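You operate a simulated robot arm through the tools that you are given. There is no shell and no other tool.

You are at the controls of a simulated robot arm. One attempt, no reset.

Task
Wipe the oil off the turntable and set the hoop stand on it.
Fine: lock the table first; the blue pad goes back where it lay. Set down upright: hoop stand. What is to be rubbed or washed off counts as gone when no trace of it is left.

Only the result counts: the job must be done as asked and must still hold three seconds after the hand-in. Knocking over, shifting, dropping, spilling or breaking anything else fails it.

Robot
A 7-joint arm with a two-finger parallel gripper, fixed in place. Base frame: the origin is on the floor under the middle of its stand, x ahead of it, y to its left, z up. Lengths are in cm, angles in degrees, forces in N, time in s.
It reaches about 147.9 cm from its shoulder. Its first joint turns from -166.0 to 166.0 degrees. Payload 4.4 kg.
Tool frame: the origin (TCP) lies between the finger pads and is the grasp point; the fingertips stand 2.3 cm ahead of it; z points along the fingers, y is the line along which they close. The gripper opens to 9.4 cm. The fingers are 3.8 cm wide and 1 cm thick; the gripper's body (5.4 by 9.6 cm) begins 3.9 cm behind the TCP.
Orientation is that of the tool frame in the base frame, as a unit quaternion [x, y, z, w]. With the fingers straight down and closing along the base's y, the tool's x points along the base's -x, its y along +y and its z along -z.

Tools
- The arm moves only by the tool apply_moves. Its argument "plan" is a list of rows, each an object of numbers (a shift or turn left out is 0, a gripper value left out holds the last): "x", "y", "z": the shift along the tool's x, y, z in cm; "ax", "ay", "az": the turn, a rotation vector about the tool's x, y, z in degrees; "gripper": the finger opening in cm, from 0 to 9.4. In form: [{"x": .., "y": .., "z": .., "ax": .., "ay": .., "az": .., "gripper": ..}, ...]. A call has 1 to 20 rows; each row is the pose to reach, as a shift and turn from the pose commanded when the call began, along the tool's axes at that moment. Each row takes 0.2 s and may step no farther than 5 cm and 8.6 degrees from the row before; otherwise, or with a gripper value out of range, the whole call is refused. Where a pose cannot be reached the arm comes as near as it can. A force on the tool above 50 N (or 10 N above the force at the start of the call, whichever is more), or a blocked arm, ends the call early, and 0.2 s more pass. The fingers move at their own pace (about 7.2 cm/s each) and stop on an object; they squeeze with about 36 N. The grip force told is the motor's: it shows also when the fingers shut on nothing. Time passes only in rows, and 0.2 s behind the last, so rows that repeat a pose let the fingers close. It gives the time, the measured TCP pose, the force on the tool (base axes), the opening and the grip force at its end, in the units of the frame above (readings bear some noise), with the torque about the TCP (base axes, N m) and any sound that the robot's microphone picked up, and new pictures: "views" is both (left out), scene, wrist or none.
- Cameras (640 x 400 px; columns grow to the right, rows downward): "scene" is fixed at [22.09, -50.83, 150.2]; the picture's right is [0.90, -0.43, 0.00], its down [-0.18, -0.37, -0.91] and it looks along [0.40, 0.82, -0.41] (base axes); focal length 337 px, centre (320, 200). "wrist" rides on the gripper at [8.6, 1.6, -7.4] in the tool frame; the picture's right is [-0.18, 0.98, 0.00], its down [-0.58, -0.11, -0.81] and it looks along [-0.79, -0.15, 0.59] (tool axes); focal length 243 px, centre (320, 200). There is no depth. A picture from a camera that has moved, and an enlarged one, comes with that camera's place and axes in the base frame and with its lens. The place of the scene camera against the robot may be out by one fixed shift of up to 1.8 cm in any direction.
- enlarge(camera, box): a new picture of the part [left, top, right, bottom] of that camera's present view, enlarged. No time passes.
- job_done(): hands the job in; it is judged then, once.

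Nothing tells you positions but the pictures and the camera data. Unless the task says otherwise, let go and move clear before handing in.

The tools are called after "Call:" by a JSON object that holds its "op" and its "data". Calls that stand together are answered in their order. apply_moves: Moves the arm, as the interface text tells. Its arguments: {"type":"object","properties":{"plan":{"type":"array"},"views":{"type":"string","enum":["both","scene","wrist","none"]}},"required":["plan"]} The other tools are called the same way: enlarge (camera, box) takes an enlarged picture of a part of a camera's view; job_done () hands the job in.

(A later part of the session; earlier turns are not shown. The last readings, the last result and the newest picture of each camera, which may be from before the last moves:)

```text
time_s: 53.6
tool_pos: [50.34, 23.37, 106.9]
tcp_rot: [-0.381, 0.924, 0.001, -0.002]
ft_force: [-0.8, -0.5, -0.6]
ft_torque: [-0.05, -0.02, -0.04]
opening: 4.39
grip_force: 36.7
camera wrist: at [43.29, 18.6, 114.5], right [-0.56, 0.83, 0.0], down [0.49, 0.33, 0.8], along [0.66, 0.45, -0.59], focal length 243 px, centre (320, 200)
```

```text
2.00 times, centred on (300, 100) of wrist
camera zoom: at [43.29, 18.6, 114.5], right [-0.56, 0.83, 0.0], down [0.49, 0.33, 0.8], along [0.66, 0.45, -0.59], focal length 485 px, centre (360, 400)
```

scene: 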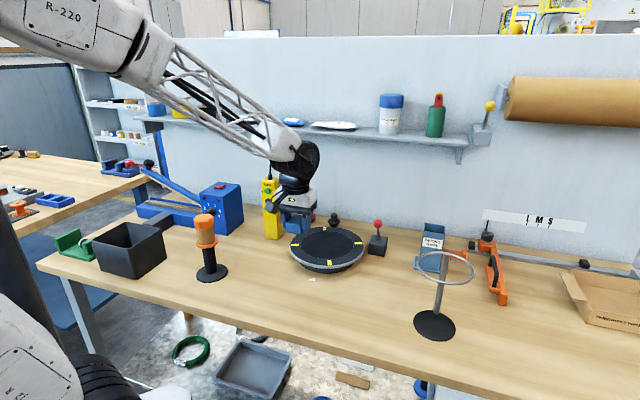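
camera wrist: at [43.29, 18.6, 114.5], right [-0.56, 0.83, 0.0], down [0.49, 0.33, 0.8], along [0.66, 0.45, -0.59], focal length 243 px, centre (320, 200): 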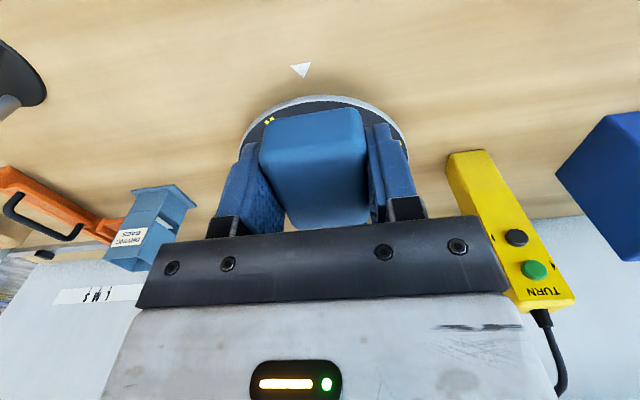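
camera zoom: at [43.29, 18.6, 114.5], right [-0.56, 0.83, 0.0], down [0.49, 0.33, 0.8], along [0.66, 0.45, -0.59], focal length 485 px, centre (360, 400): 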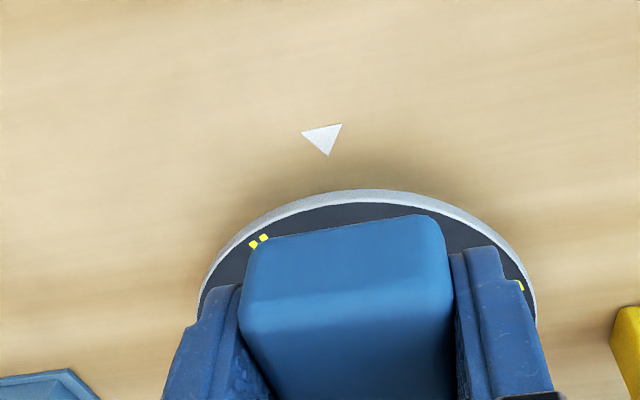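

Call:
{"op": "enlarge", "data": {"camera": "scene", "box": [300, 228, 356, 263]}}

Call:
{"op": "enlarge", "data": {"camera": "scene", "box": [312, 235, 340, 253]}}

```text
11.43 times, centred on (328, 246) of scene
camera zoom: at [22.09, -50.83, 150.2], right [0.9, -0.43, 0.0], down [-0.18, -0.37, -0.91], along [0.4, 0.82, -0.41], focal length 3853 px, centre (229, -320)
```

zoom: 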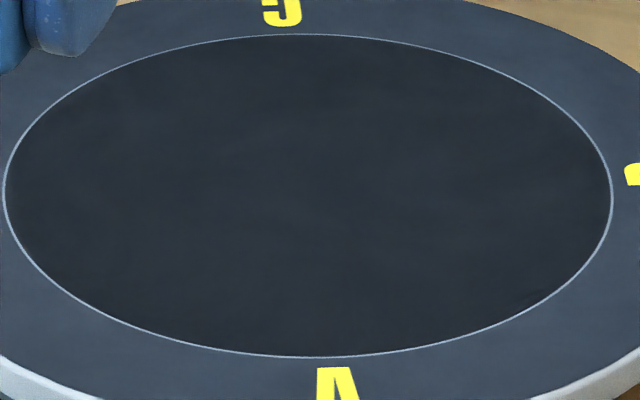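

```text
16.00 times, centred on (326, 244) of scene
camera zoom: at [22.09, -50.83, 150.2], right [0.9, -0.43, 0.0], down [-0.18, -0.37, -0.91], along [0.4, 0.82, -0.41], focal length 5394 px, centre (224, -504)
```

zoom: 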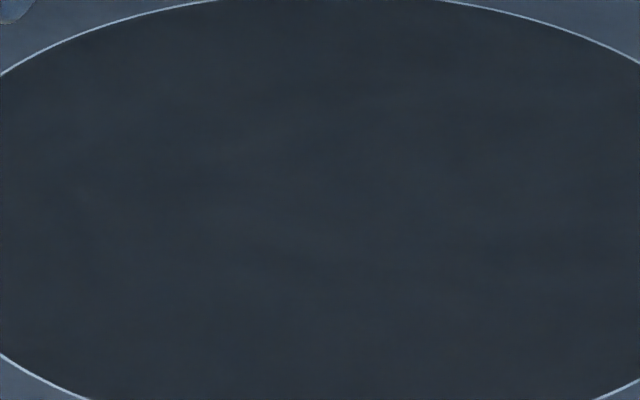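

No trace is visible on the disc. Now I carry the pad back, turning the gripper to the same heading as when I picked it up.

Call:
{"op": "apply_moves", "data": {"plan": [{"x": 0.4, "y": 0.67, "az": -7.5, "gripper": 0}, {"x": 0.8, "y": 1.33, "az": -15}, {"x": 1.2, "y": 2, "az": -22.5}, {"x": 1.6, "y": 2.67, "az": -30}, {"x": 2, "y": 3.33, "az": -37.5}, {"x": 2.4, "y": 4, "az": -45}, {"x": 2.8, "y": 4.67, "az": -52.5}, {"x": 3.2, "y": 5.33, "az": -60}, {"x": 3.6, "y": 6, "az": -67.5}, {"x": 4, "y": 6.67, "az": -75}, {"x": 4.4, "y": 7.33, "az": -82.5}, {"x": 4.81, "y": 8, "az": -90}, {"x": 4.81, "y": 8, "az": -90}]}}

Call:
{"op": "enlarge", "data": {"camera": "wrist", "box": [200, 60, 440, 240]}}

Call:
{"op": "enlarge", "data": {"camera": "scene", "box": [200, 160, 300, 290]}}

```text
time_s: 56.4
tool_pos: [41.45, 25.75, 107.04]
tcp_rot: [0.923, -0.384, -0.001, 0.0]
ft_force: [0.7, -0.2, -0.6]
ft_torque: [0.03, 0.01, -0.01]
opening: 4.39
grip_force: 35.4
camera wrist: at [46.5, 18.56, 114.57], right [-0.83, -0.56, 0.0], down [-0.33, 0.49, 0.81], along [-0.46, 0.67, -0.59], focal length 243 px, centre (320, 200)
```

scene: 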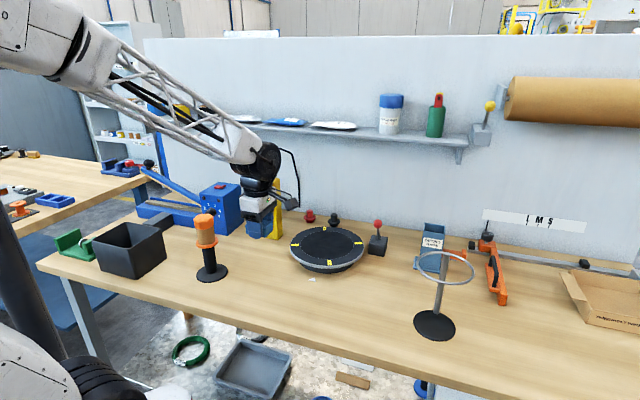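
wrist: 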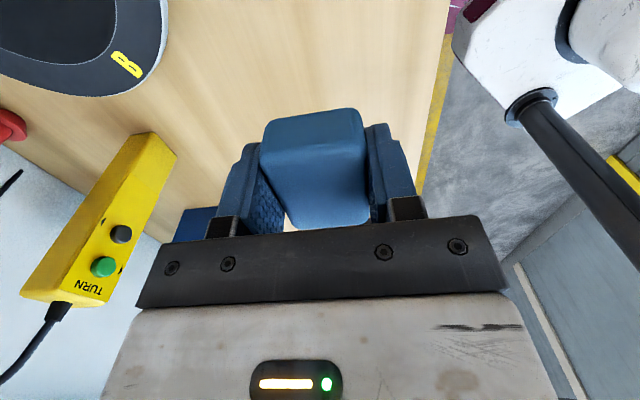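

```text
2.22 times, centred on (320, 150) of wrist
camera zoom: at [46.5, 18.56, 114.57], right [-0.83, -0.56, 0.0], down [-0.33, 0.49, 0.81], along [-0.46, 0.67, -0.59], focal length 539 px, centre (320, 311)
```

zoom: 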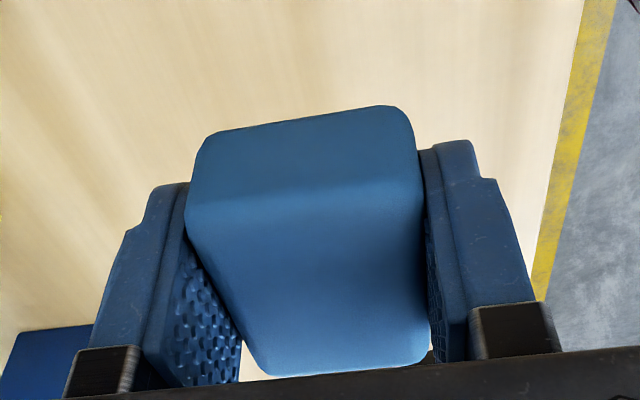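

```text
3.08 times, centred on (250, 225) of scene
camera zoom: at [22.09, -50.83, 150.2], right [0.9, -0.43, 0.0], down [-0.18, -0.37, -0.91], along [0.4, 0.82, -0.41], focal length 1037 px, centre (535, 123)
```

zoom: 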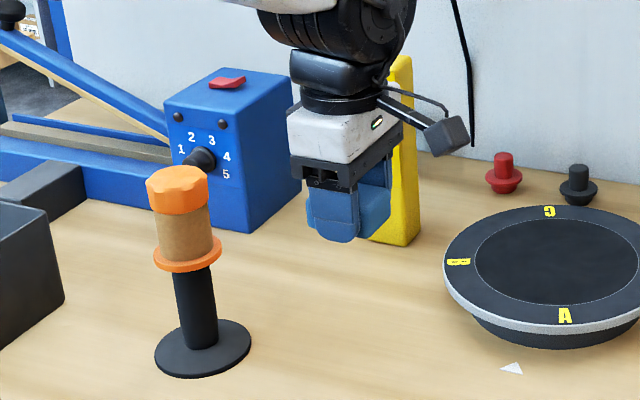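

The pad has been pushed up about 0.2 cm in the fingers but is otherwise in place. I bring it above its original spot and lower it most of the way.

Call:
{"op": "apply_moves", "data": {"plan": [{"x": -4, "y": 0.15, "z": 0, "gripper": 0}, {"x": -8, "y": 0.3, "z": 0}, {"x": -10.97, "y": 0.4, "z": 0}, {"x": -10.97, "y": 0.4, "z": 4}, {"x": -10.97, "y": 0.4, "z": 8}, {"x": -10.97, "y": 0.4, "z": 12}, {"x": -10.97, "y": 0.4, "z": 15}, {"x": -10.97, "y": 0.4, "z": 16.5}, {"x": -10.97, "y": 0.4, "z": 16.5}]}}

Call:
{"op": "enlarge", "data": {"camera": "scene", "box": [190, 220, 270, 300]}}

```text
time_s: 58.4
tool_pos: [33.36, 33.32, 90.43]
tcp_rot: [0.923, -0.384, 0.0, 0.001]
ft_force: [0.5, -0.4, 1.3]
ft_torque: [0.01, 0.01, -0.01]
opening: 4.4
grip_force: 36.0
camera wrist: at [38.42, 26.14, 98.01], right [-0.83, -0.56, 0.0], down [-0.33, 0.49, 0.81], along [-0.46, 0.67, -0.59], focal length 243 px, centre (320, 200)
```

scene: 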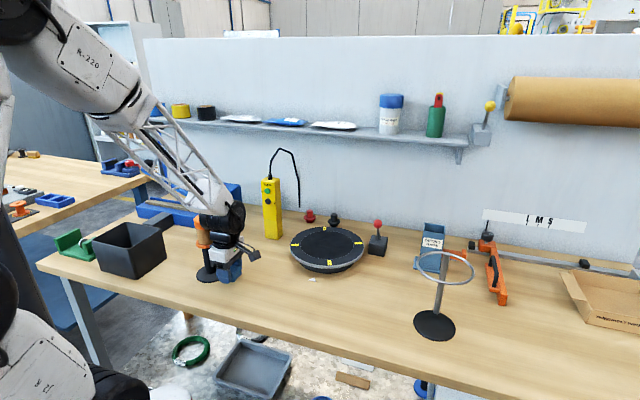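
wrist: 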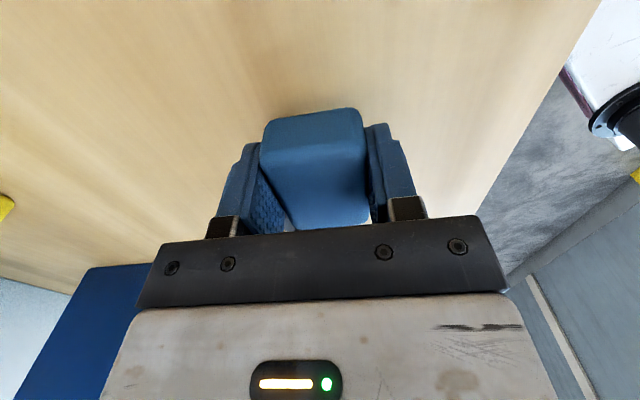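

```text
5.00 times, centred on (230, 260) of scene
camera zoom: at [22.09, -50.83, 150.2], right [0.9, -0.43, 0.0], down [-0.18, -0.37, -0.91], along [0.4, 0.82, -0.41], focal length 1686 px, centre (770, -100)
```

zoom: 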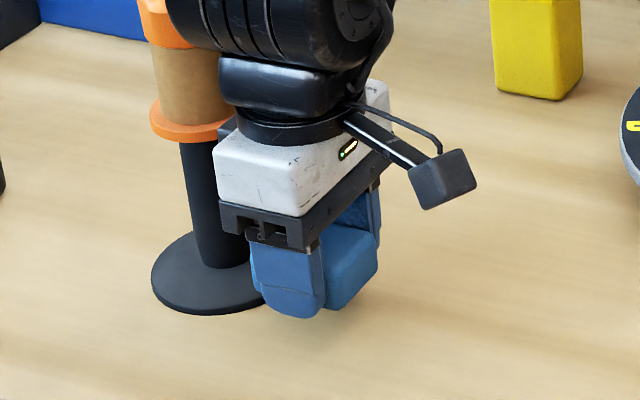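

Call:
{"op": "apply_moves", "data": {"plan": [{"z": 0.8, "gripper": 0}, {"z": 1.5}, {"z": 1.8}, {"z": 1.9}, {"z": 1.9}], "views": "none"}}

```text
time_s: 59.6
tool_pos: [33.32, 33.08, 88.59]
tcp_rot: [0.923, -0.385, -0.002, 0.001]
ft_force: [-0.4, 0.7, -0.3]
ft_torque: [-0.03, -0.02, -0.02]
opening: 4.4
grip_force: 35.9
```

Call:
{"op": "apply_moves", "data": {"plan": [{"z": 0.1, "gripper": 0}, {"z": 0.2}, {"z": 0.2}], "views": "none"}}

```text
time_s: 60.4
tool_pos: [33.37, 33.14, 88.35]
tcp_rot: [0.923, -0.384, -0.001, 0.001]
ft_force: [0.4, 1.1, -0.7]
ft_torque: [0.01, -0.02, 0.0]
opening: 4.38
grip_force: 35.7
```

Call:
{"op": "apply_moves", "data": {"plan": [{"x": -0.03, "y": -0.08, "z": 0.1, "gripper": 0}, {"x": -0.03, "y": -0.08, "z": 0.2}, {"x": -0.03, "y": -0.08, "z": 0.2}], "views": "none"}}

```text
time_s: 61.2
tool_pos: [33.42, 33.21, 88.28]
tcp_rot: [0.923, -0.384, -0.001, 0.0]
ft_force: [-8.9, -18.8, 42.9]
ft_torque: [-0.49, -0.89, -0.52]
opening: 4.36
grip_force: 35.8
```

Contact with the bench. I ease the pressure and then open the fingers.

Call:
{"op": "apply_moves", "data": {"plan": [{"z": -0.1, "gripper": 0}, {"z": -0.18}, {"z": -0.18}], "views": "none"}}

```text
time_s: 62.0
tool_pos: [33.4, 33.38, 88.26]
tcp_rot: [0.923, -0.384, -0.002, 0.001]
ft_force: [0.8, 0.7, 1.7]
ft_torque: [-0.02, -0.06, 0.06]
opening: 4.37
grip_force: 36.1
```

Call:
{"op": "apply_moves", "data": {"plan": [{"gripper": 4.8}, {"gripper": 5.5}, {"gripper": 7.5}, {"gripper": 9.4}, {"gripper": 9.4}]}}

Call:
{"op": "enlarge", "data": {"camera": "scene", "box": [190, 220, 270, 300]}}

```text
time_s: 63.2
tool_pos: [33.35, 33.14, 88.37]
tcp_rot: [0.923, -0.385, -0.002, 0.001]
ft_force: [-0.5, 0.5, 0.4]
ft_torque: [0.04, 0.02, 0.01]
opening: 9.41
grip_force: 0.1
camera wrist: at [38.46, 26.14, 95.95], right [-0.83, -0.56, 0.0], down [-0.33, 0.49, 0.81], along [-0.46, 0.67, -0.59], focal length 243 px, centre (320, 200)
```

scene: 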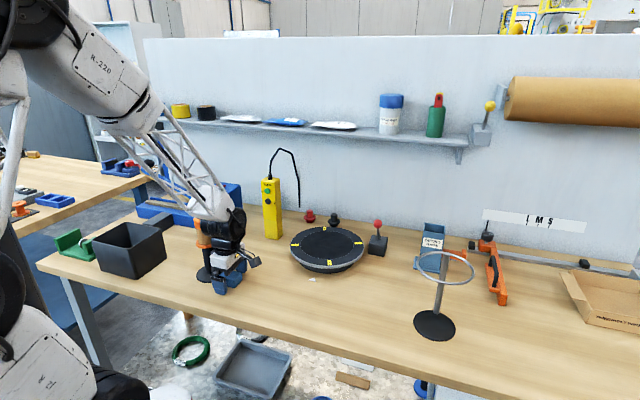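
wrist: 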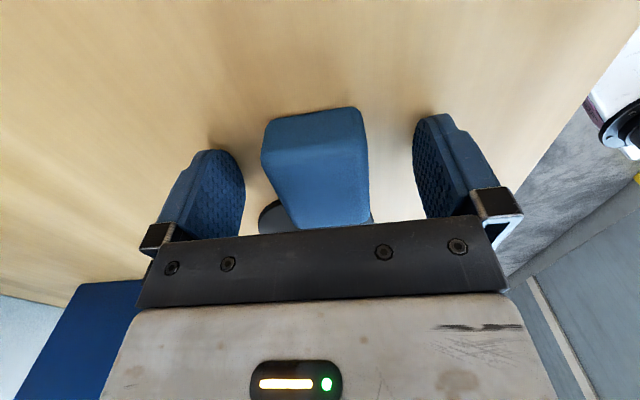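

```text
5.00 times, centred on (230, 260) of scene
camera zoom: at [22.09, -50.83, 150.2], right [0.9, -0.43, 0.0], down [-0.18, -0.37, -0.91], along [0.4, 0.82, -0.41], focal length 1686 px, centre (770, -100)
```

zoom: 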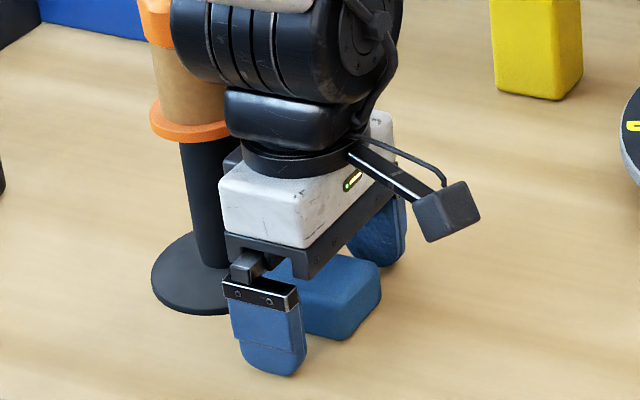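

The pad sits where it was (picture corners match within a pixel or two). I rise straight up and away, then look at the pad spot once more.

Call:
{"op": "apply_moves", "data": {"plan": [{"z": -2, "gripper": 9.4}, {"z": -6}, {"z": -10}, {"z": -14}, {"z": -18}, {"x": 4, "z": -20}, {"x": 8, "z": -22}, {"x": 12, "z": -24}]}}

Call:
{"op": "enlarge", "data": {"camera": "scene", "box": [160, 200, 288, 300]}}

Call:
{"op": "enlarge", "data": {"camera": "scene", "box": [380, 210, 500, 350]}}

```text
time_s: 65.0
tool_pos: [41.97, 24.78, 112.52]
tcp_rot: [0.924, -0.383, -0.002, 0.001]
ft_force: [0.5, -0.8, 0.4]
ft_torque: [0.0, -0.02, 0.01]
opening: 9.4
grip_force: 0.1
camera wrist: at [46.96, 17.59, 119.99], right [-0.83, -0.56, 0.0], down [-0.33, 0.49, 0.81], along [-0.46, 0.67, -0.59], focal length 243 px, centre (320, 200)
```

scene: 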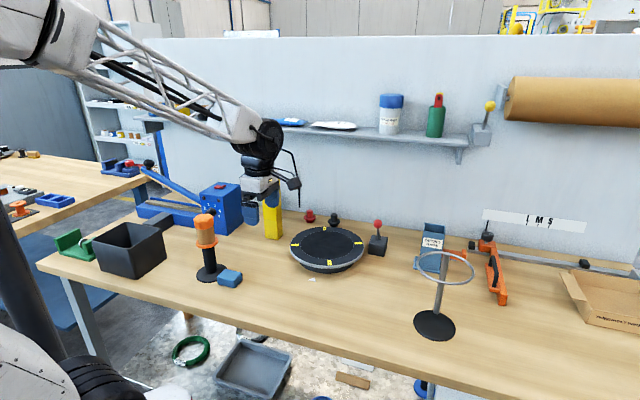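
wrist: 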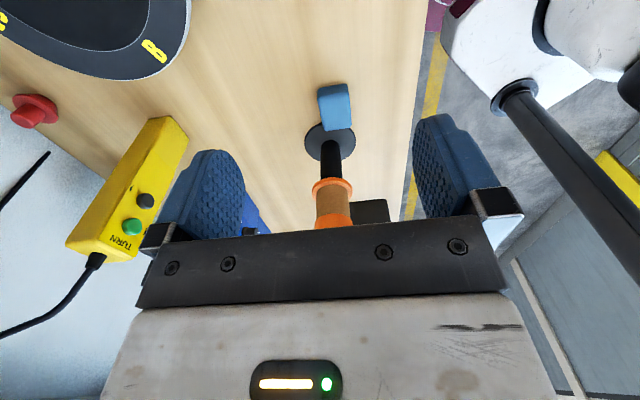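

```text
4.00 times, centred on (224, 250) of scene
camera zoom: at [22.09, -50.83, 150.2], right [0.9, -0.43, 0.0], down [-0.18, -0.37, -0.91], along [0.4, 0.82, -0.41], focal length 1348 px, centre (704, 0)
```

zoom: 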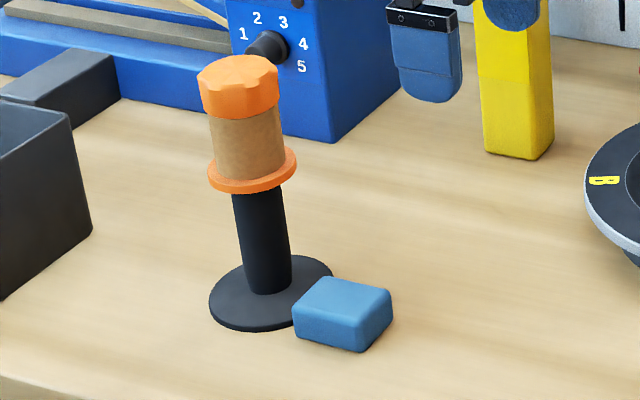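

```text
2.86 times, centred on (440, 280) of scene
camera zoom: at [22.09, -50.83, 150.2], right [0.9, -0.43, 0.0], down [-0.18, -0.37, -0.91], along [0.4, 0.82, -0.41], focal length 963 px, centre (-23, -29)
```

zoom: 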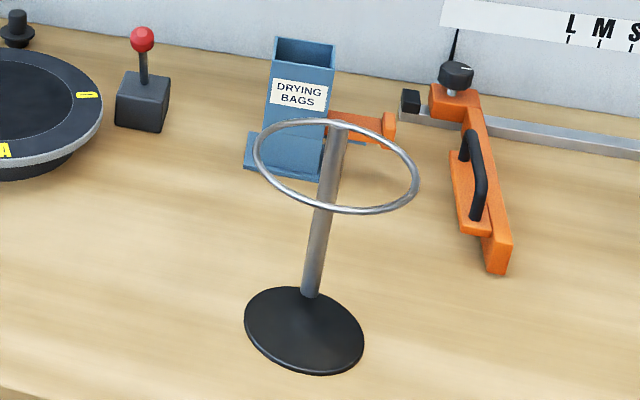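

The pad is back and nothing else moved. Next is the hoop stand: its pole rises at about (79.6, −2.3) with the hoop on top near z≈104.5, the hoop and base extending from the pole towards the robot. I move there at a safe height, turning the gripper on the way.

Call:
{"op": "apply_moves", "data": {"plan": [{"x": 1.7, "y": -0.19, "z": -0.63, "az": 7.5, "gripper": 9.4}, {"x": 3.4, "y": -0.39, "z": -1.25, "az": 15}, {"x": 5.1, "y": -0.58, "z": -1.88, "az": 22.5}, {"x": 6.8, "y": -0.77, "z": -2.5, "az": 30}, {"x": 8.5, "y": -0.96, "z": -3.13, "az": 37.5}, {"x": 10.2, "y": -1.16, "z": -3.75, "az": 45}, {"x": 11.9, "y": -1.35, "z": -4.38, "az": 52.5}, {"x": 13.6, "y": -1.54, "z": -5, "az": 60}, {"x": 15.3, "y": -1.73, "z": -5.63, "az": 67.5}, {"x": 17, "y": -1.93, "z": -6.25, "az": 75}, {"x": 18.7, "y": -2.12, "z": -6.88, "az": 82.5}, {"x": 20.37, "y": -2.31, "z": -7.5, "az": 90}, {"x": 20.37, "y": -2.31, "z": -7.5, "az": 90}]}}

Call:
{"op": "enlarge", "data": {"camera": "wrist", "box": [200, 0, 440, 240]}}

Call:
{"op": "enlarge", "data": {"camera": "wrist", "box": [0, 0, 200, 150]}}

```text
time_s: 67.8
tool_pos: [58.03, 11.96, 119.91]
tcp_rot: [-0.381, 0.924, 0.0, -0.002]
ft_force: [0.4, 0.4, 0.5]
ft_torque: [0.0, -0.02, -0.02]
opening: 9.42
grip_force: 0.1
camera wrist: at [50.85, 7.14, 127.47], right [-0.56, 0.83, 0.0], down [0.49, 0.33, 0.8], along [0.67, 0.45, -0.59], focal length 243 px, centre (320, 200)
```

scene: 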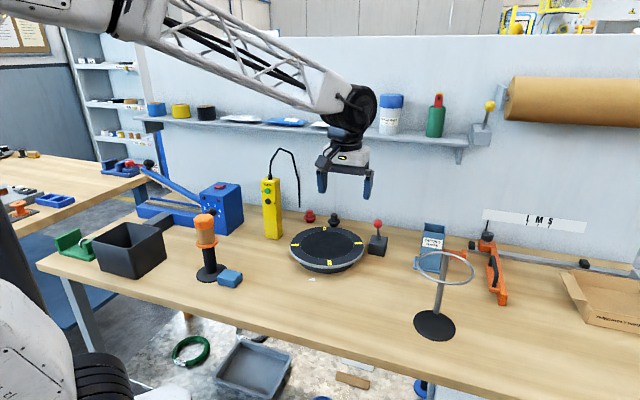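
wrist: 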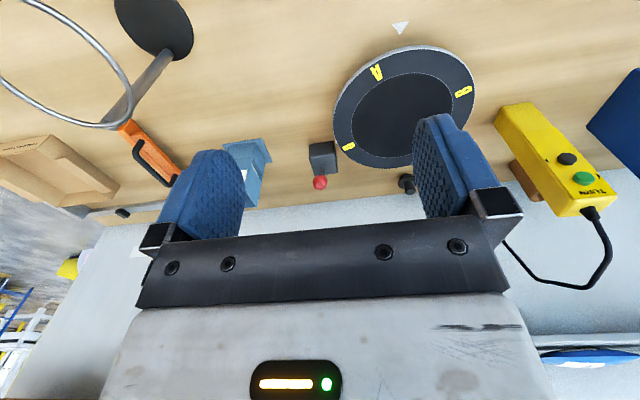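

```text
1.67 times, centred on (320, 120) of wrist
camera zoom: at [50.85, 7.14, 127.47], right [-0.56, 0.83, 0.0], down [0.49, 0.33, 0.8], along [0.67, 0.45, -0.59], focal length 404 px, centre (320, 333)
```

zoom: 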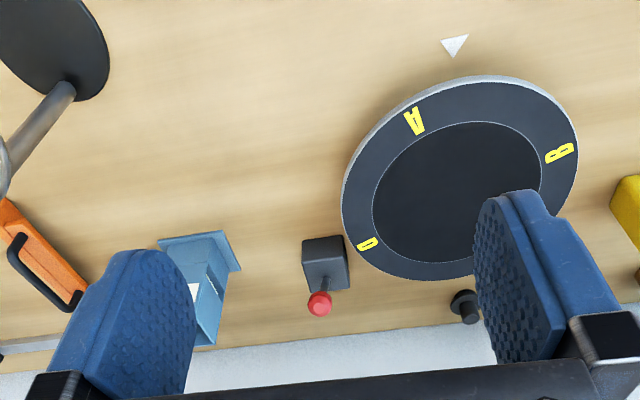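

```text
2.67 times, centred on (100, 75) of wrist
camera zoom: at [50.85, 7.14, 127.47], right [-0.56, 0.83, 0.0], down [0.49, 0.33, 0.8], along [0.67, 0.45, -0.59], focal length 647 px, centre (907, 533)
```

zoom: 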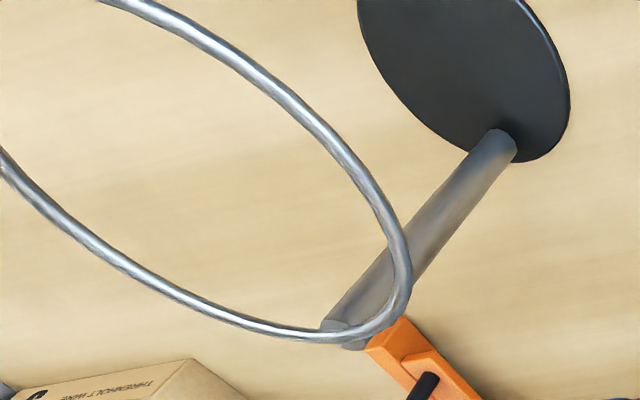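

I see the stand's pole top at about (78.8, −3.2, 104). I first enlarge the disc to double-check for oil traces, then move on above the pole.

Call:
{"op": "enlarge", "data": {"camera": "wrist", "box": [336, 60, 448, 130]}}

Call:
{"op": "apply_moves", "data": {"plan": [{"x": -0.33, "y": -2.12, "z": 0.08, "az": 7.5, "gripper": 9.4}, {"x": -0.66, "y": -4.24, "z": 0.16, "az": 15}, {"x": -0.99, "y": -6.37, "z": 0.25, "az": 22.5}, {"x": -1.32, "y": -8.49, "z": 0.33, "az": 30}, {"x": -1.65, "y": -10.6, "z": 0.42, "az": 37.5}, {"x": -1.98, "y": -12.7, "z": 0.5, "az": 45}, {"x": -2.31, "y": -14.85, "z": 0.58, "az": 52.5}, {"x": -2.64, "y": -17, "z": 0.67, "az": 60}, {"x": -2.97, "y": -19.1, "z": 0.75, "az": 67.5}, {"x": -3.3, "y": -21.2, "z": 0.83, "az": 75}, {"x": -3.63, "y": -23.3, "z": 0.92, "az": 82.5}, {"x": -3.96, "y": -25.46, "z": 1, "az": 90}, {"x": -3.96, "y": -25.46, "z": 1, "az": 90}]}}

Call:
{"op": "enlarge", "data": {"camera": "wrist", "box": [200, 0, 440, 150]}}

```text
5.71 times, centred on (392, 95) of wrist
camera zoom: at [50.85, 7.14, 127.47], right [-0.56, 0.83, 0.0], down [0.49, 0.33, 0.8], along [0.67, 0.45, -0.59], focal length 1386 px, centre (-91, 800)
```

zoom: 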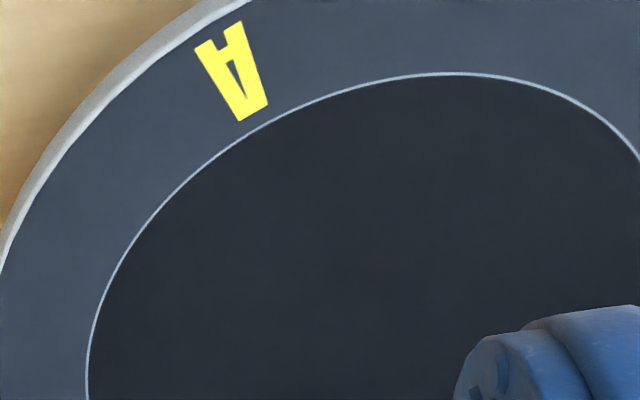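

```text
time_s: 70.6
tool_pos: [78.74, -3.34, 118.79]
tcp_rot: [0.384, 0.923, 0.0, -0.001]
ft_force: [-0.1, 0.5, 0.5]
ft_torque: [0.03, -0.04, 0.02]
opening: 9.41
grip_force: 0.1
camera wrist: at [73.89, 4.07, 126.38], right [0.83, 0.56, 0.0], down [0.33, -0.49, 0.81], along [0.45, -0.67, -0.59], focal length 243 px, centre (320, 200)
```

scene: 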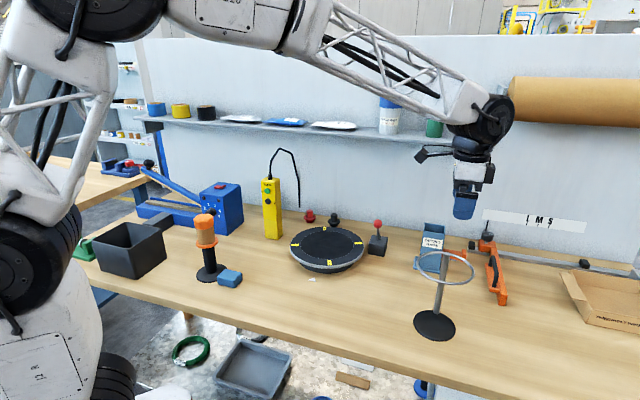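
wrist: 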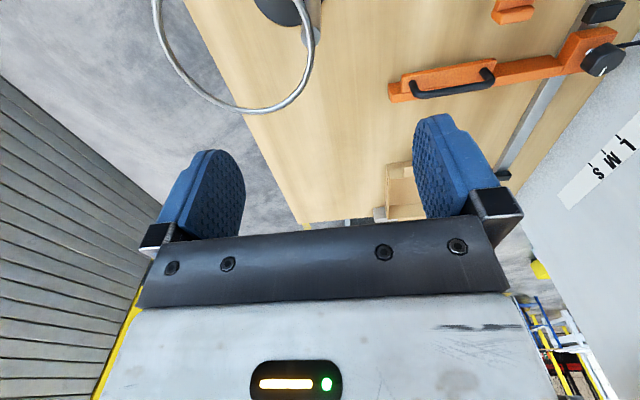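

```text
2.67 times, centred on (320, 75) of wrist
camera zoom: at [73.89, 4.07, 126.38], right [0.83, 0.56, 0.0], down [0.33, -0.49, 0.81], along [0.45, -0.67, -0.59], focal length 647 px, centre (320, 533)
```

zoom: 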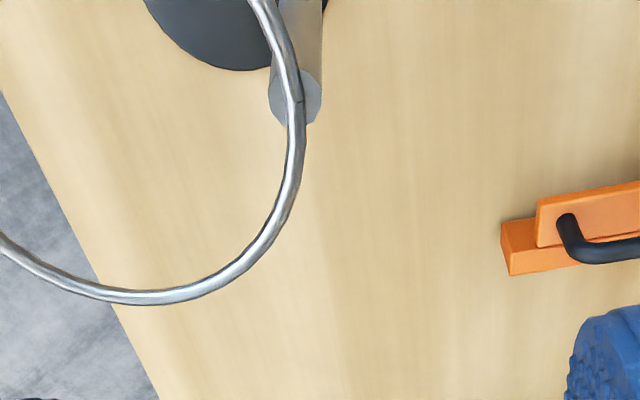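

The disc is spotless. The pole top is just below and slightly off the gripper; I enlarge the stand in both cameras to find exactly in which direction the hoop extends, so the fingers can straddle the wire squarely.

Call:
{"op": "enlarge", "data": {"camera": "scene", "box": [404, 240, 484, 345]}}

Call:
{"op": "enlarge", "data": {"camera": "scene", "box": [412, 245, 480, 290]}}

Call:
{"op": "enlarge", "data": {"camera": "scene", "box": [408, 300, 464, 345]}}

Call:
{"op": "enlarge", "data": {"camera": "wrist", "box": [270, 0, 350, 50]}}

```text
3.81 times, centred on (444, 292) of scene
camera zoom: at [22.09, -50.83, 150.2], right [0.9, -0.43, 0.0], down [-0.18, -0.37, -0.91], along [0.4, 0.82, -0.41], focal length 1284 px, centre (-152, -152)
```

zoom: 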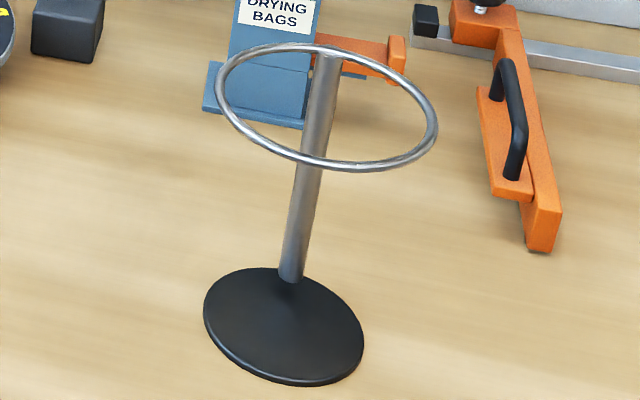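

```text
8.89 times, centred on (446, 268) of scene
camera zoom: at [22.09, -50.83, 150.2], right [0.9, -0.43, 0.0], down [-0.18, -0.37, -0.91], along [0.4, 0.82, -0.41], focal length 2997 px, centre (-800, -400)
```

zoom: 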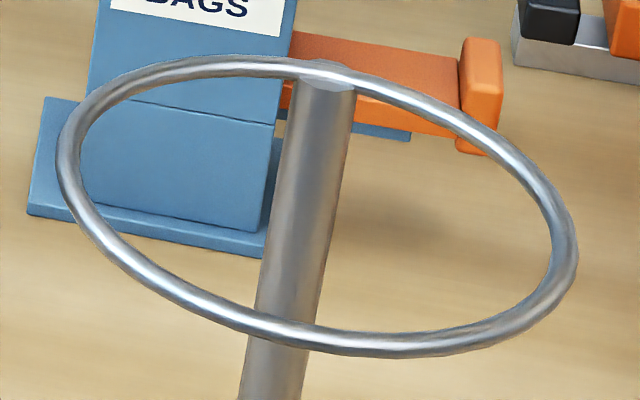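

```text
8.89 times, centred on (436, 322) of scene
camera zoom: at [22.09, -50.83, 150.2], right [0.9, -0.43, 0.0], down [-0.18, -0.37, -0.91], along [0.4, 0.82, -0.41], focal length 2997 px, centre (-711, -889)
```

zoom: 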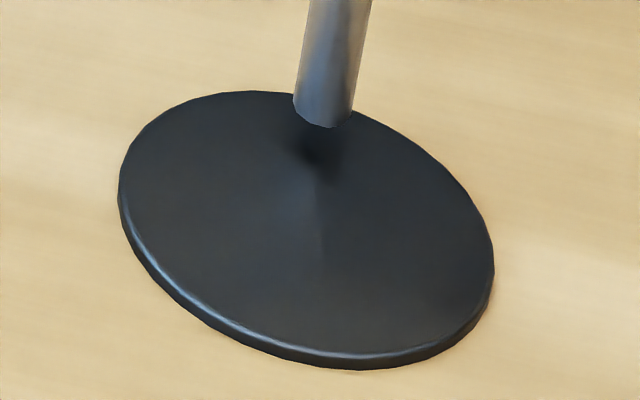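

```text
8.00 times, centred on (310, 25) of wrist
camera zoom: at [73.89, 4.07, 126.38], right [0.83, 0.56, 0.0], down [0.33, -0.49, 0.81], along [0.45, -0.67, -0.59], focal length 1941 px, centre (400, 1600)
```

zoom: 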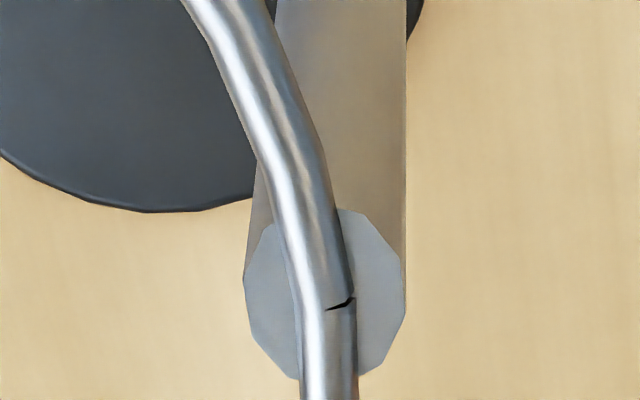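

The hoop's direction from the pole is about 43°, which matches the present finger closing direction (44.8°). The pole top is at (77.6, −2.7, 105), so I shift 1.3 cm and descend to just above it.

Call:
{"op": "apply_moves", "data": {"plan": [{"x": 0.65, "y": -0.16, "z": 2.5, "gripper": 9.4}, {"x": 1.29, "y": -0.32, "z": 5}, {"x": 1.29, "y": -0.32, "z": 7.5}, {"x": 1.29, "y": -0.32, "z": 9.5}, {"x": 1.29, "y": -0.32, "z": 9.5}]}}

Call:
{"op": "enlarge", "data": {"camera": "wrist", "box": [200, 80, 440, 240]}}

Call:
{"op": "enlarge", "data": {"camera": "scene", "box": [400, 190, 500, 350]}}

```text
time_s: 71.8
tool_pos: [77.53, -2.59, 109.3]
tcp_rot: [0.384, 0.923, -0.001, -0.002]
ft_force: [-0.3, 1.0, 0.4]
ft_torque: [-0.02, 0.0, -0.01]
opening: 9.4
grip_force: 0.0
camera wrist: at [72.7, 4.78, 116.9], right [0.83, 0.56, 0.0], down [0.33, -0.49, 0.81], along [0.45, -0.67, -0.59], focal length 243 px, centre (320, 200)
```

scene: 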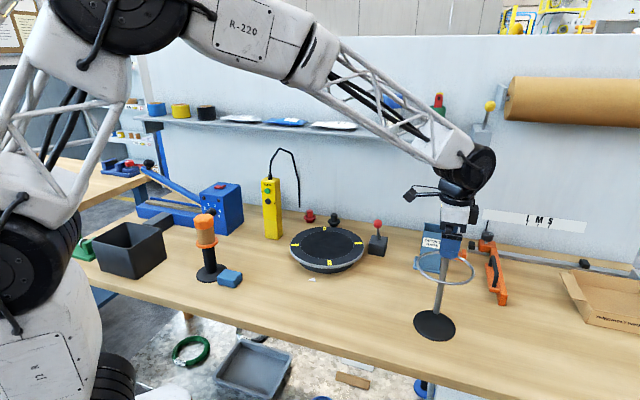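
wrist: 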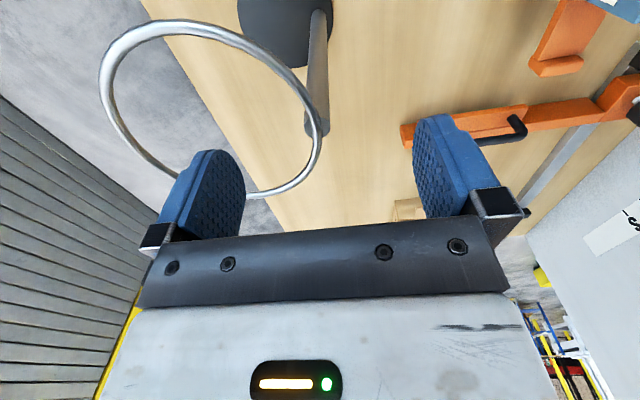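

```text
2.50 times, centred on (320, 160) of wrist
camera zoom: at [72.7, 4.78, 116.9], right [0.83, 0.56, 0.0], down [0.33, -0.49, 0.81], along [0.45, -0.67, -0.59], focal length 606 px, centre (320, 300)
```

zoom: 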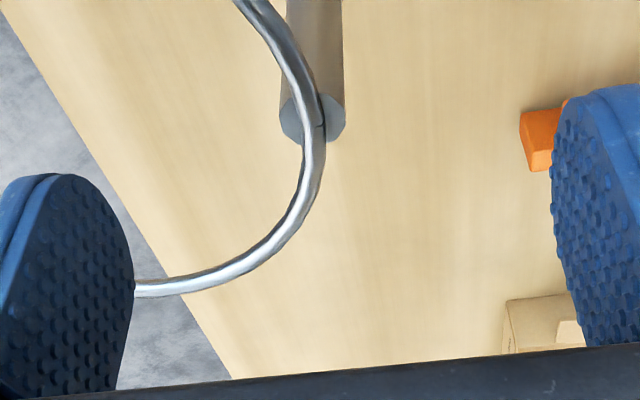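

```text
2.50 times, centred on (450, 270) of scene
camera zoom: at [22.09, -50.83, 150.2], right [0.9, -0.43, 0.0], down [-0.18, -0.37, -0.91], along [0.4, 0.82, -0.41], focal length 843 px, centre (-5, 25)
```

zoom: 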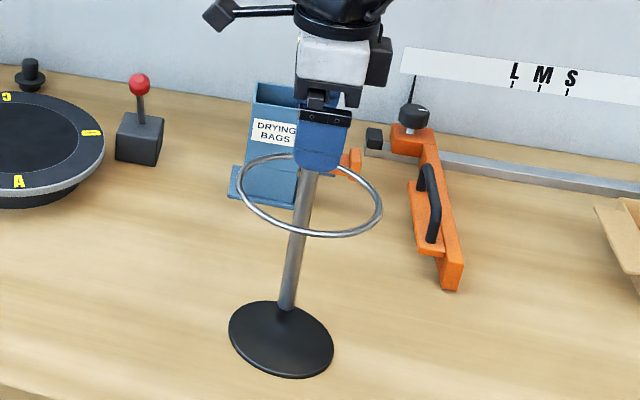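

The pole is centred under the gripper within 0.2 cm; the wire's direction suggests a further 5° turn to straddle it squarely. I apply that and descend until the hoop wire is well between the fingers.

Call:
{"op": "apply_moves", "data": {"plan": [{"y": -0.1, "z": 0, "az": 2.4, "gripper": 9.4}, {"y": -0.2, "z": 0, "az": 4.8}, {"y": -0.2, "z": 2, "az": 4.8}, {"y": -0.2, "z": 4, "az": 4.8}, {"y": -0.2, "z": 5.5, "az": 4.8}, {"y": -0.2, "z": 6.6, "az": 4.8}, {"y": -0.2, "z": 6.6, "az": 4.8}]}}

Call:
{"op": "enlarge", "data": {"camera": "wrist", "box": [200, 80, 440, 240]}}

Call:
{"op": "enlarge", "data": {"camera": "scene", "box": [400, 210, 500, 310]}}

```text
time_s: 73.4
tool_pos: [77.43, -2.71, 102.76]
tcp_rot: [0.424, 0.906, -0.001, -0.002]
ft_force: [-0.7, 0.7, -0.1]
ft_torque: [-0.02, 0.02, 0.01]
opening: 9.42
grip_force: 0.1
camera wrist: at [73.17, 5.05, 110.29], right [0.87, 0.49, 0.0], down [0.29, -0.51, 0.81], along [0.39, -0.7, -0.59], focal length 243 px, centre (320, 200)
```

scene: 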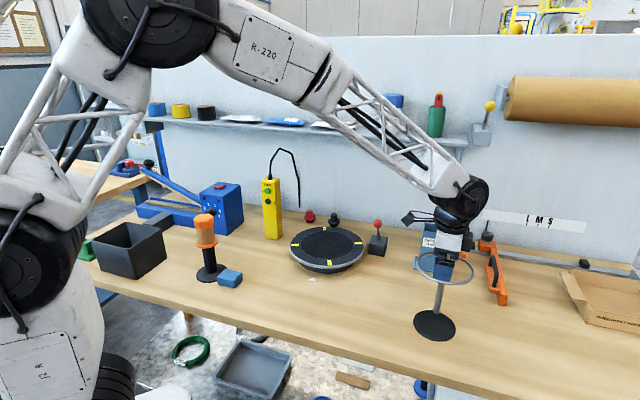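
wrist: 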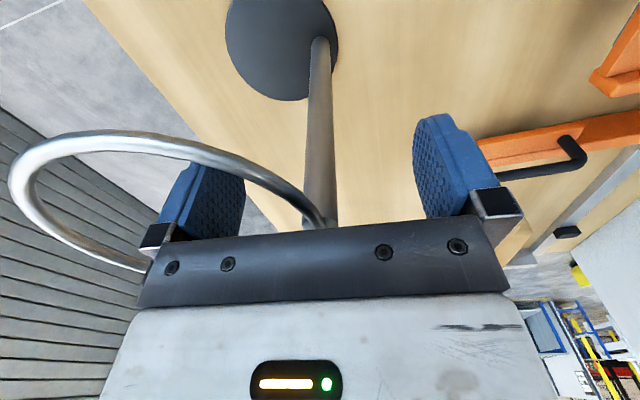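

```text
2.50 times, centred on (320, 160) of wrist
camera zoom: at [73.17, 5.05, 110.29], right [0.87, 0.49, 0.0], down [0.29, -0.51, 0.81], along [0.39, -0.7, -0.59], focal length 606 px, centre (320, 300)
```

zoom: 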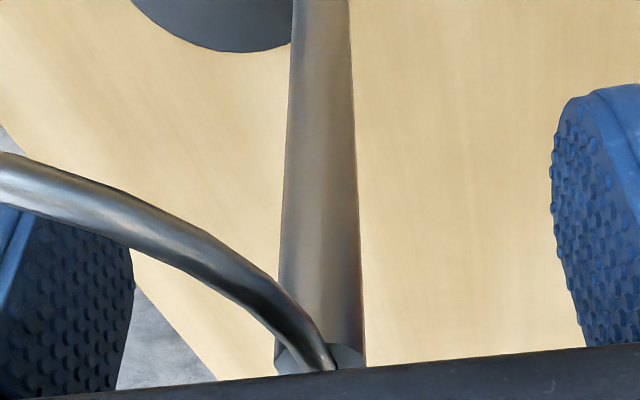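

```text
4.00 times, centred on (450, 260) of scene
camera zoom: at [22.09, -50.83, 150.2], right [0.9, -0.43, 0.0], down [-0.18, -0.37, -0.91], along [0.4, 0.82, -0.41], focal length 1348 px, centre (-200, -40)
```

zoom: 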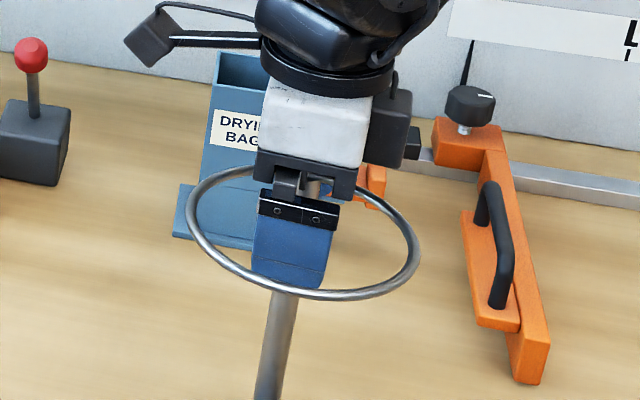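

The pole is centred between the fingers with the hoop wire passing through the gap. I shift 0.4 cm to centre it on the finger width and close.

Call:
{"op": "apply_moves", "data": {"plan": [{"x": -0.4, "y": -0.08, "gripper": 9.4}, {"x": -0.4, "y": -0.08, "gripper": 6}, {"x": -0.4, "y": -0.08, "gripper": 3}, {"x": -0.4, "y": -0.08, "gripper": 0}, {"x": -0.4, "y": -0.08, "gripper": 0}, {"x": -0.4, "y": -0.08, "gripper": 0}]}}

Call:
{"op": "enlarge", "data": {"camera": "scene", "box": [400, 210, 500, 350]}}

Call:
{"op": "enlarge", "data": {"camera": "wrist", "box": [200, 80, 440, 240]}}

```text
time_s: 74.8
tool_pos: [77.59, -3.15, 102.71]
tcp_rot: [0.422, 0.907, 0.0, -0.001]
ft_force: [0.3, 0.6, 0.9]
ft_torque: [0.18, -0.26, 0.01]
opening: 2.16
grip_force: 35.8
camera wrist: at [73.37, 4.68, 110.31], right [0.87, 0.49, 0.0], down [0.29, -0.51, 0.81], along [0.39, -0.7, -0.59], focal length 243 px, centre (320, 200)
```

scene: 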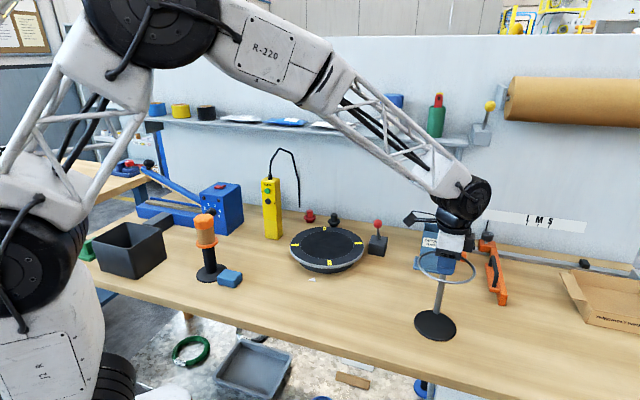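
wrist: 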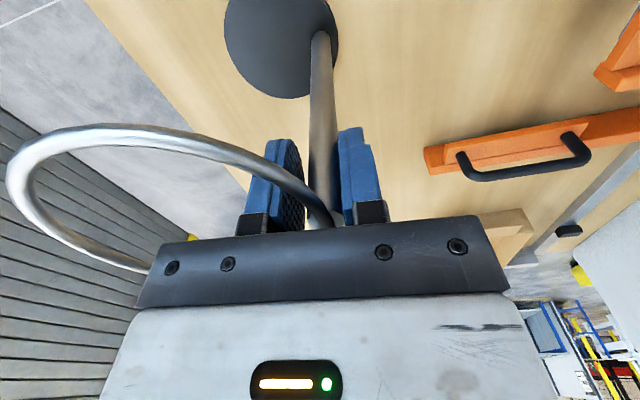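

```text
2.86 times, centred on (450, 280) of scene
camera zoom: at [22.09, -50.83, 150.2], right [0.9, -0.43, 0.0], down [-0.18, -0.37, -0.91], along [0.4, 0.82, -0.41], focal length 963 px, centre (-51, -29)
```

zoom: 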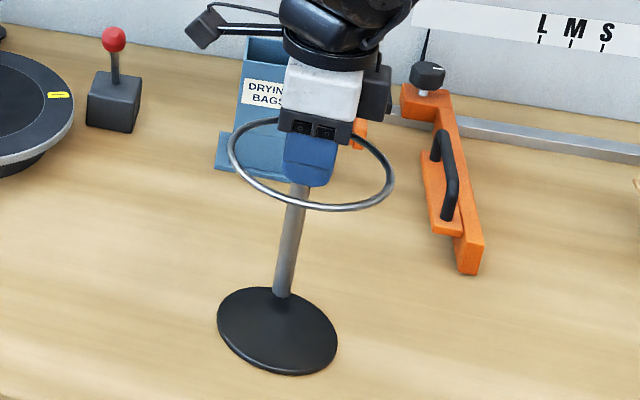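

```text
2.50 times, centred on (320, 160) of wrist
camera zoom: at [73.37, 4.68, 110.31], right [0.87, 0.49, 0.0], down [0.29, -0.51, 0.81], along [0.39, -0.7, -0.59], focal length 606 px, centre (320, 300)
```

zoom: 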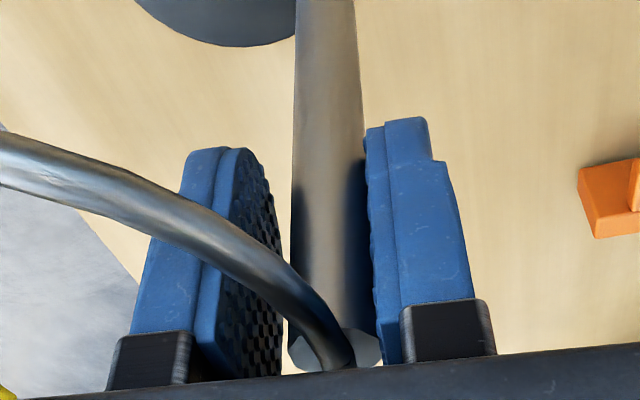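

The fingers stopped at 2.16 cm, wider than the pole (~1.5 cm), so the left finger seems to be bearing on the hoop wire. I look closely before deciding.

Call:
{"op": "enlarge", "data": {"camera": "wrist", "box": [260, 130, 380, 240]}}

Call:
{"op": "enlarge", "data": {"camera": "scene", "box": [424, 235, 474, 285]}}

```text
3.64 times, centred on (320, 185) of wrist
camera zoom: at [73.37, 4.68, 110.31], right [0.87, 0.49, 0.0], down [0.29, -0.51, 0.81], along [0.39, -0.7, -0.59], focal length 882 px, centre (320, 254)
```

zoom: 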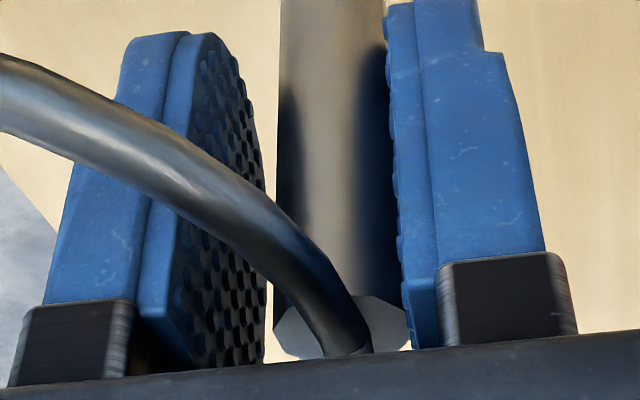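

```text
8.00 times, centred on (449, 260) of scene
camera zoom: at [22.09, -50.83, 150.2], right [0.9, -0.43, 0.0], down [-0.18, -0.37, -0.91], along [0.4, 0.82, -0.41], focal length 2697 px, centre (-712, -280)
```

zoom: 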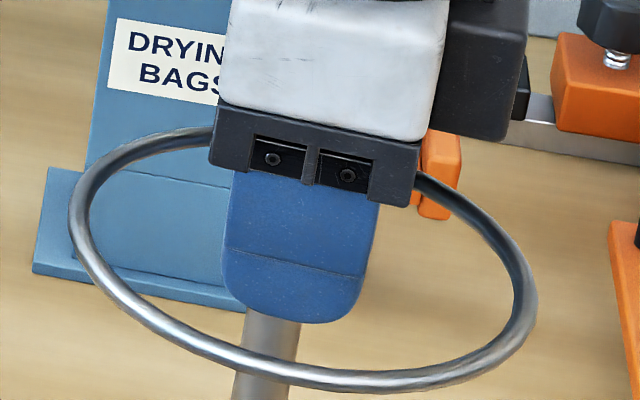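

The stand looks held with contact shading on both sides of the pole. I try a cautious 1 cm lift and check the load and whether it stays upright.

Call:
{"op": "apply_moves", "data": {"plan": [{"z": -0.3, "gripper": 0}, {"z": -0.6}, {"z": -1}, {"z": -1}]}}

Call:
{"op": "enlarge", "data": {"camera": "scene", "box": [400, 210, 500, 350]}}

Call:
{"op": "enlarge", "data": {"camera": "wrist", "box": [200, 0, 440, 240]}}

```text
time_s: 75.8
tool_pos: [77.7, -3.11, 103.69]
tcp_rot: [0.423, 0.906, -0.001, -0.002]
ft_force: [0.0, 0.6, -2.3]
ft_torque: [0.03, -0.01, 0.01]
opening: 2.13
grip_force: 36.2
camera wrist: at [73.39, 4.69, 111.26], right [0.87, 0.49, 0.0], down [0.29, -0.51, 0.81], along [0.39, -0.7, -0.59], focal length 243 px, centre (320, 200)
```

scene: 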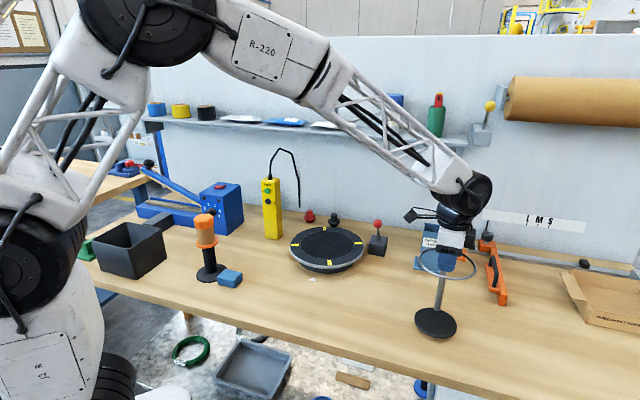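
wrist: 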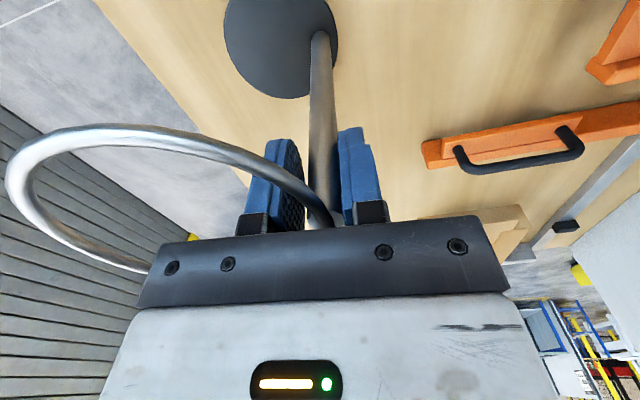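

```text
2.86 times, centred on (450, 280) of scene
camera zoom: at [22.09, -50.83, 150.2], right [0.9, -0.43, 0.0], down [-0.18, -0.37, -0.91], along [0.4, 0.82, -0.41], focal length 963 px, centre (-51, -29)
```

zoom: 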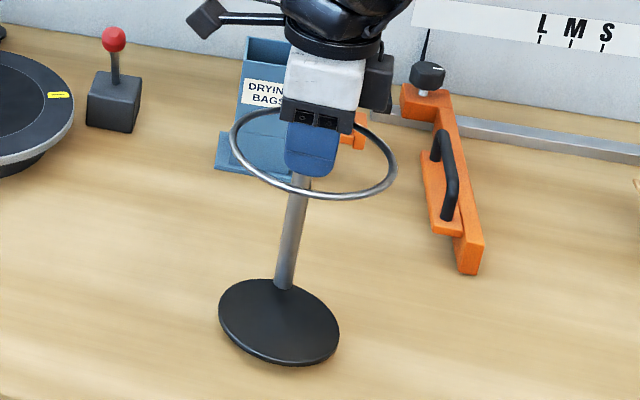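

```text
1.67 times, centred on (320, 120) of wrist
camera zoom: at [73.39, 4.69, 111.26], right [0.87, 0.49, 0.0], down [0.29, -0.51, 0.81], along [0.39, -0.7, -0.59], focal length 404 px, centre (320, 333)
```

zoom: 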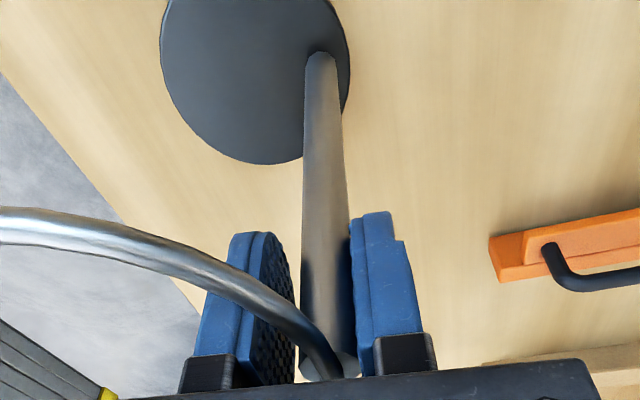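

The stand came up with the gripper, weighing about 2.5 N and staying upright. I lift it well clear of everything.

Call:
{"op": "apply_moves", "data": {"plan": [{"z": -1.5, "gripper": 0}, {"z": -4}, {"z": -7}, {"z": -10}, {"z": -13}, {"z": -16}, {"z": -18.5}, {"z": -20}, {"z": -20}]}}

Call:
{"op": "enlarge", "data": {"camera": "scene", "box": [400, 120, 520, 290]}}

```text
time_s: 77.8
tool_pos: [77.7, -3.03, 123.62]
tcp_rot: [0.423, 0.906, -0.002, -0.001]
ft_force: [-1.4, 1.2, -3.2]
ft_torque: [0.07, -0.05, -0.01]
opening: 2.15
grip_force: 35.9
camera wrist: at [73.46, 4.73, 131.23], right [0.87, 0.49, 0.0], down [0.29, -0.51, 0.81], along [0.39, -0.7, -0.59], focal length 243 px, centre (320, 200)
```

scene: 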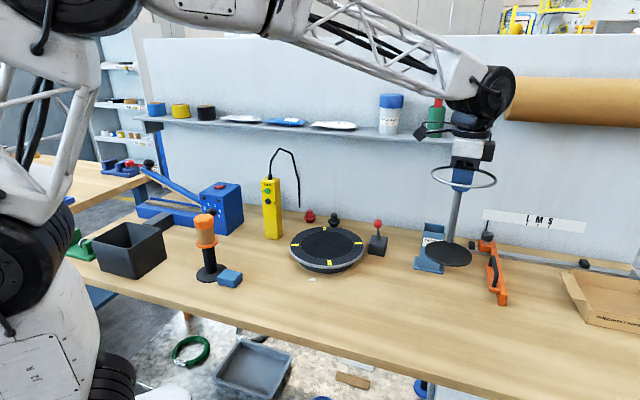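
wrist: 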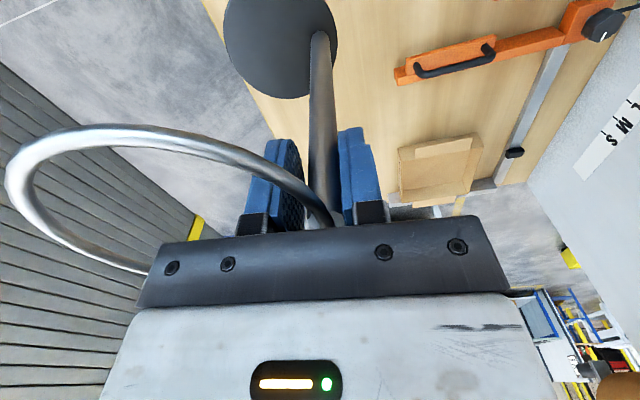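

```text
2.35 times, centred on (460, 205) of scene
camera zoom: at [22.09, -50.83, 150.2], right [0.9, -0.43, 0.0], down [-0.18, -0.37, -0.91], along [0.4, 0.82, -0.41], focal length 793 px, centre (-9, 188)
```

zoom: 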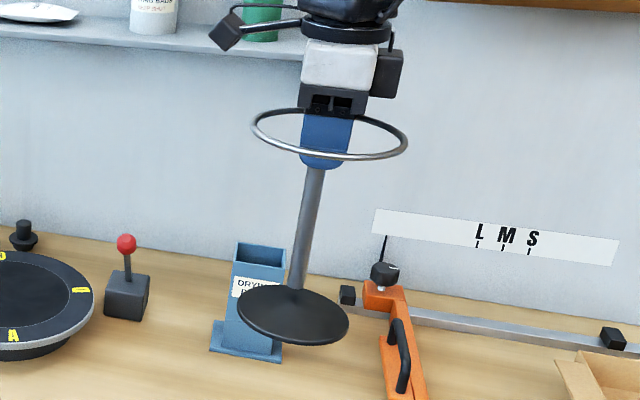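

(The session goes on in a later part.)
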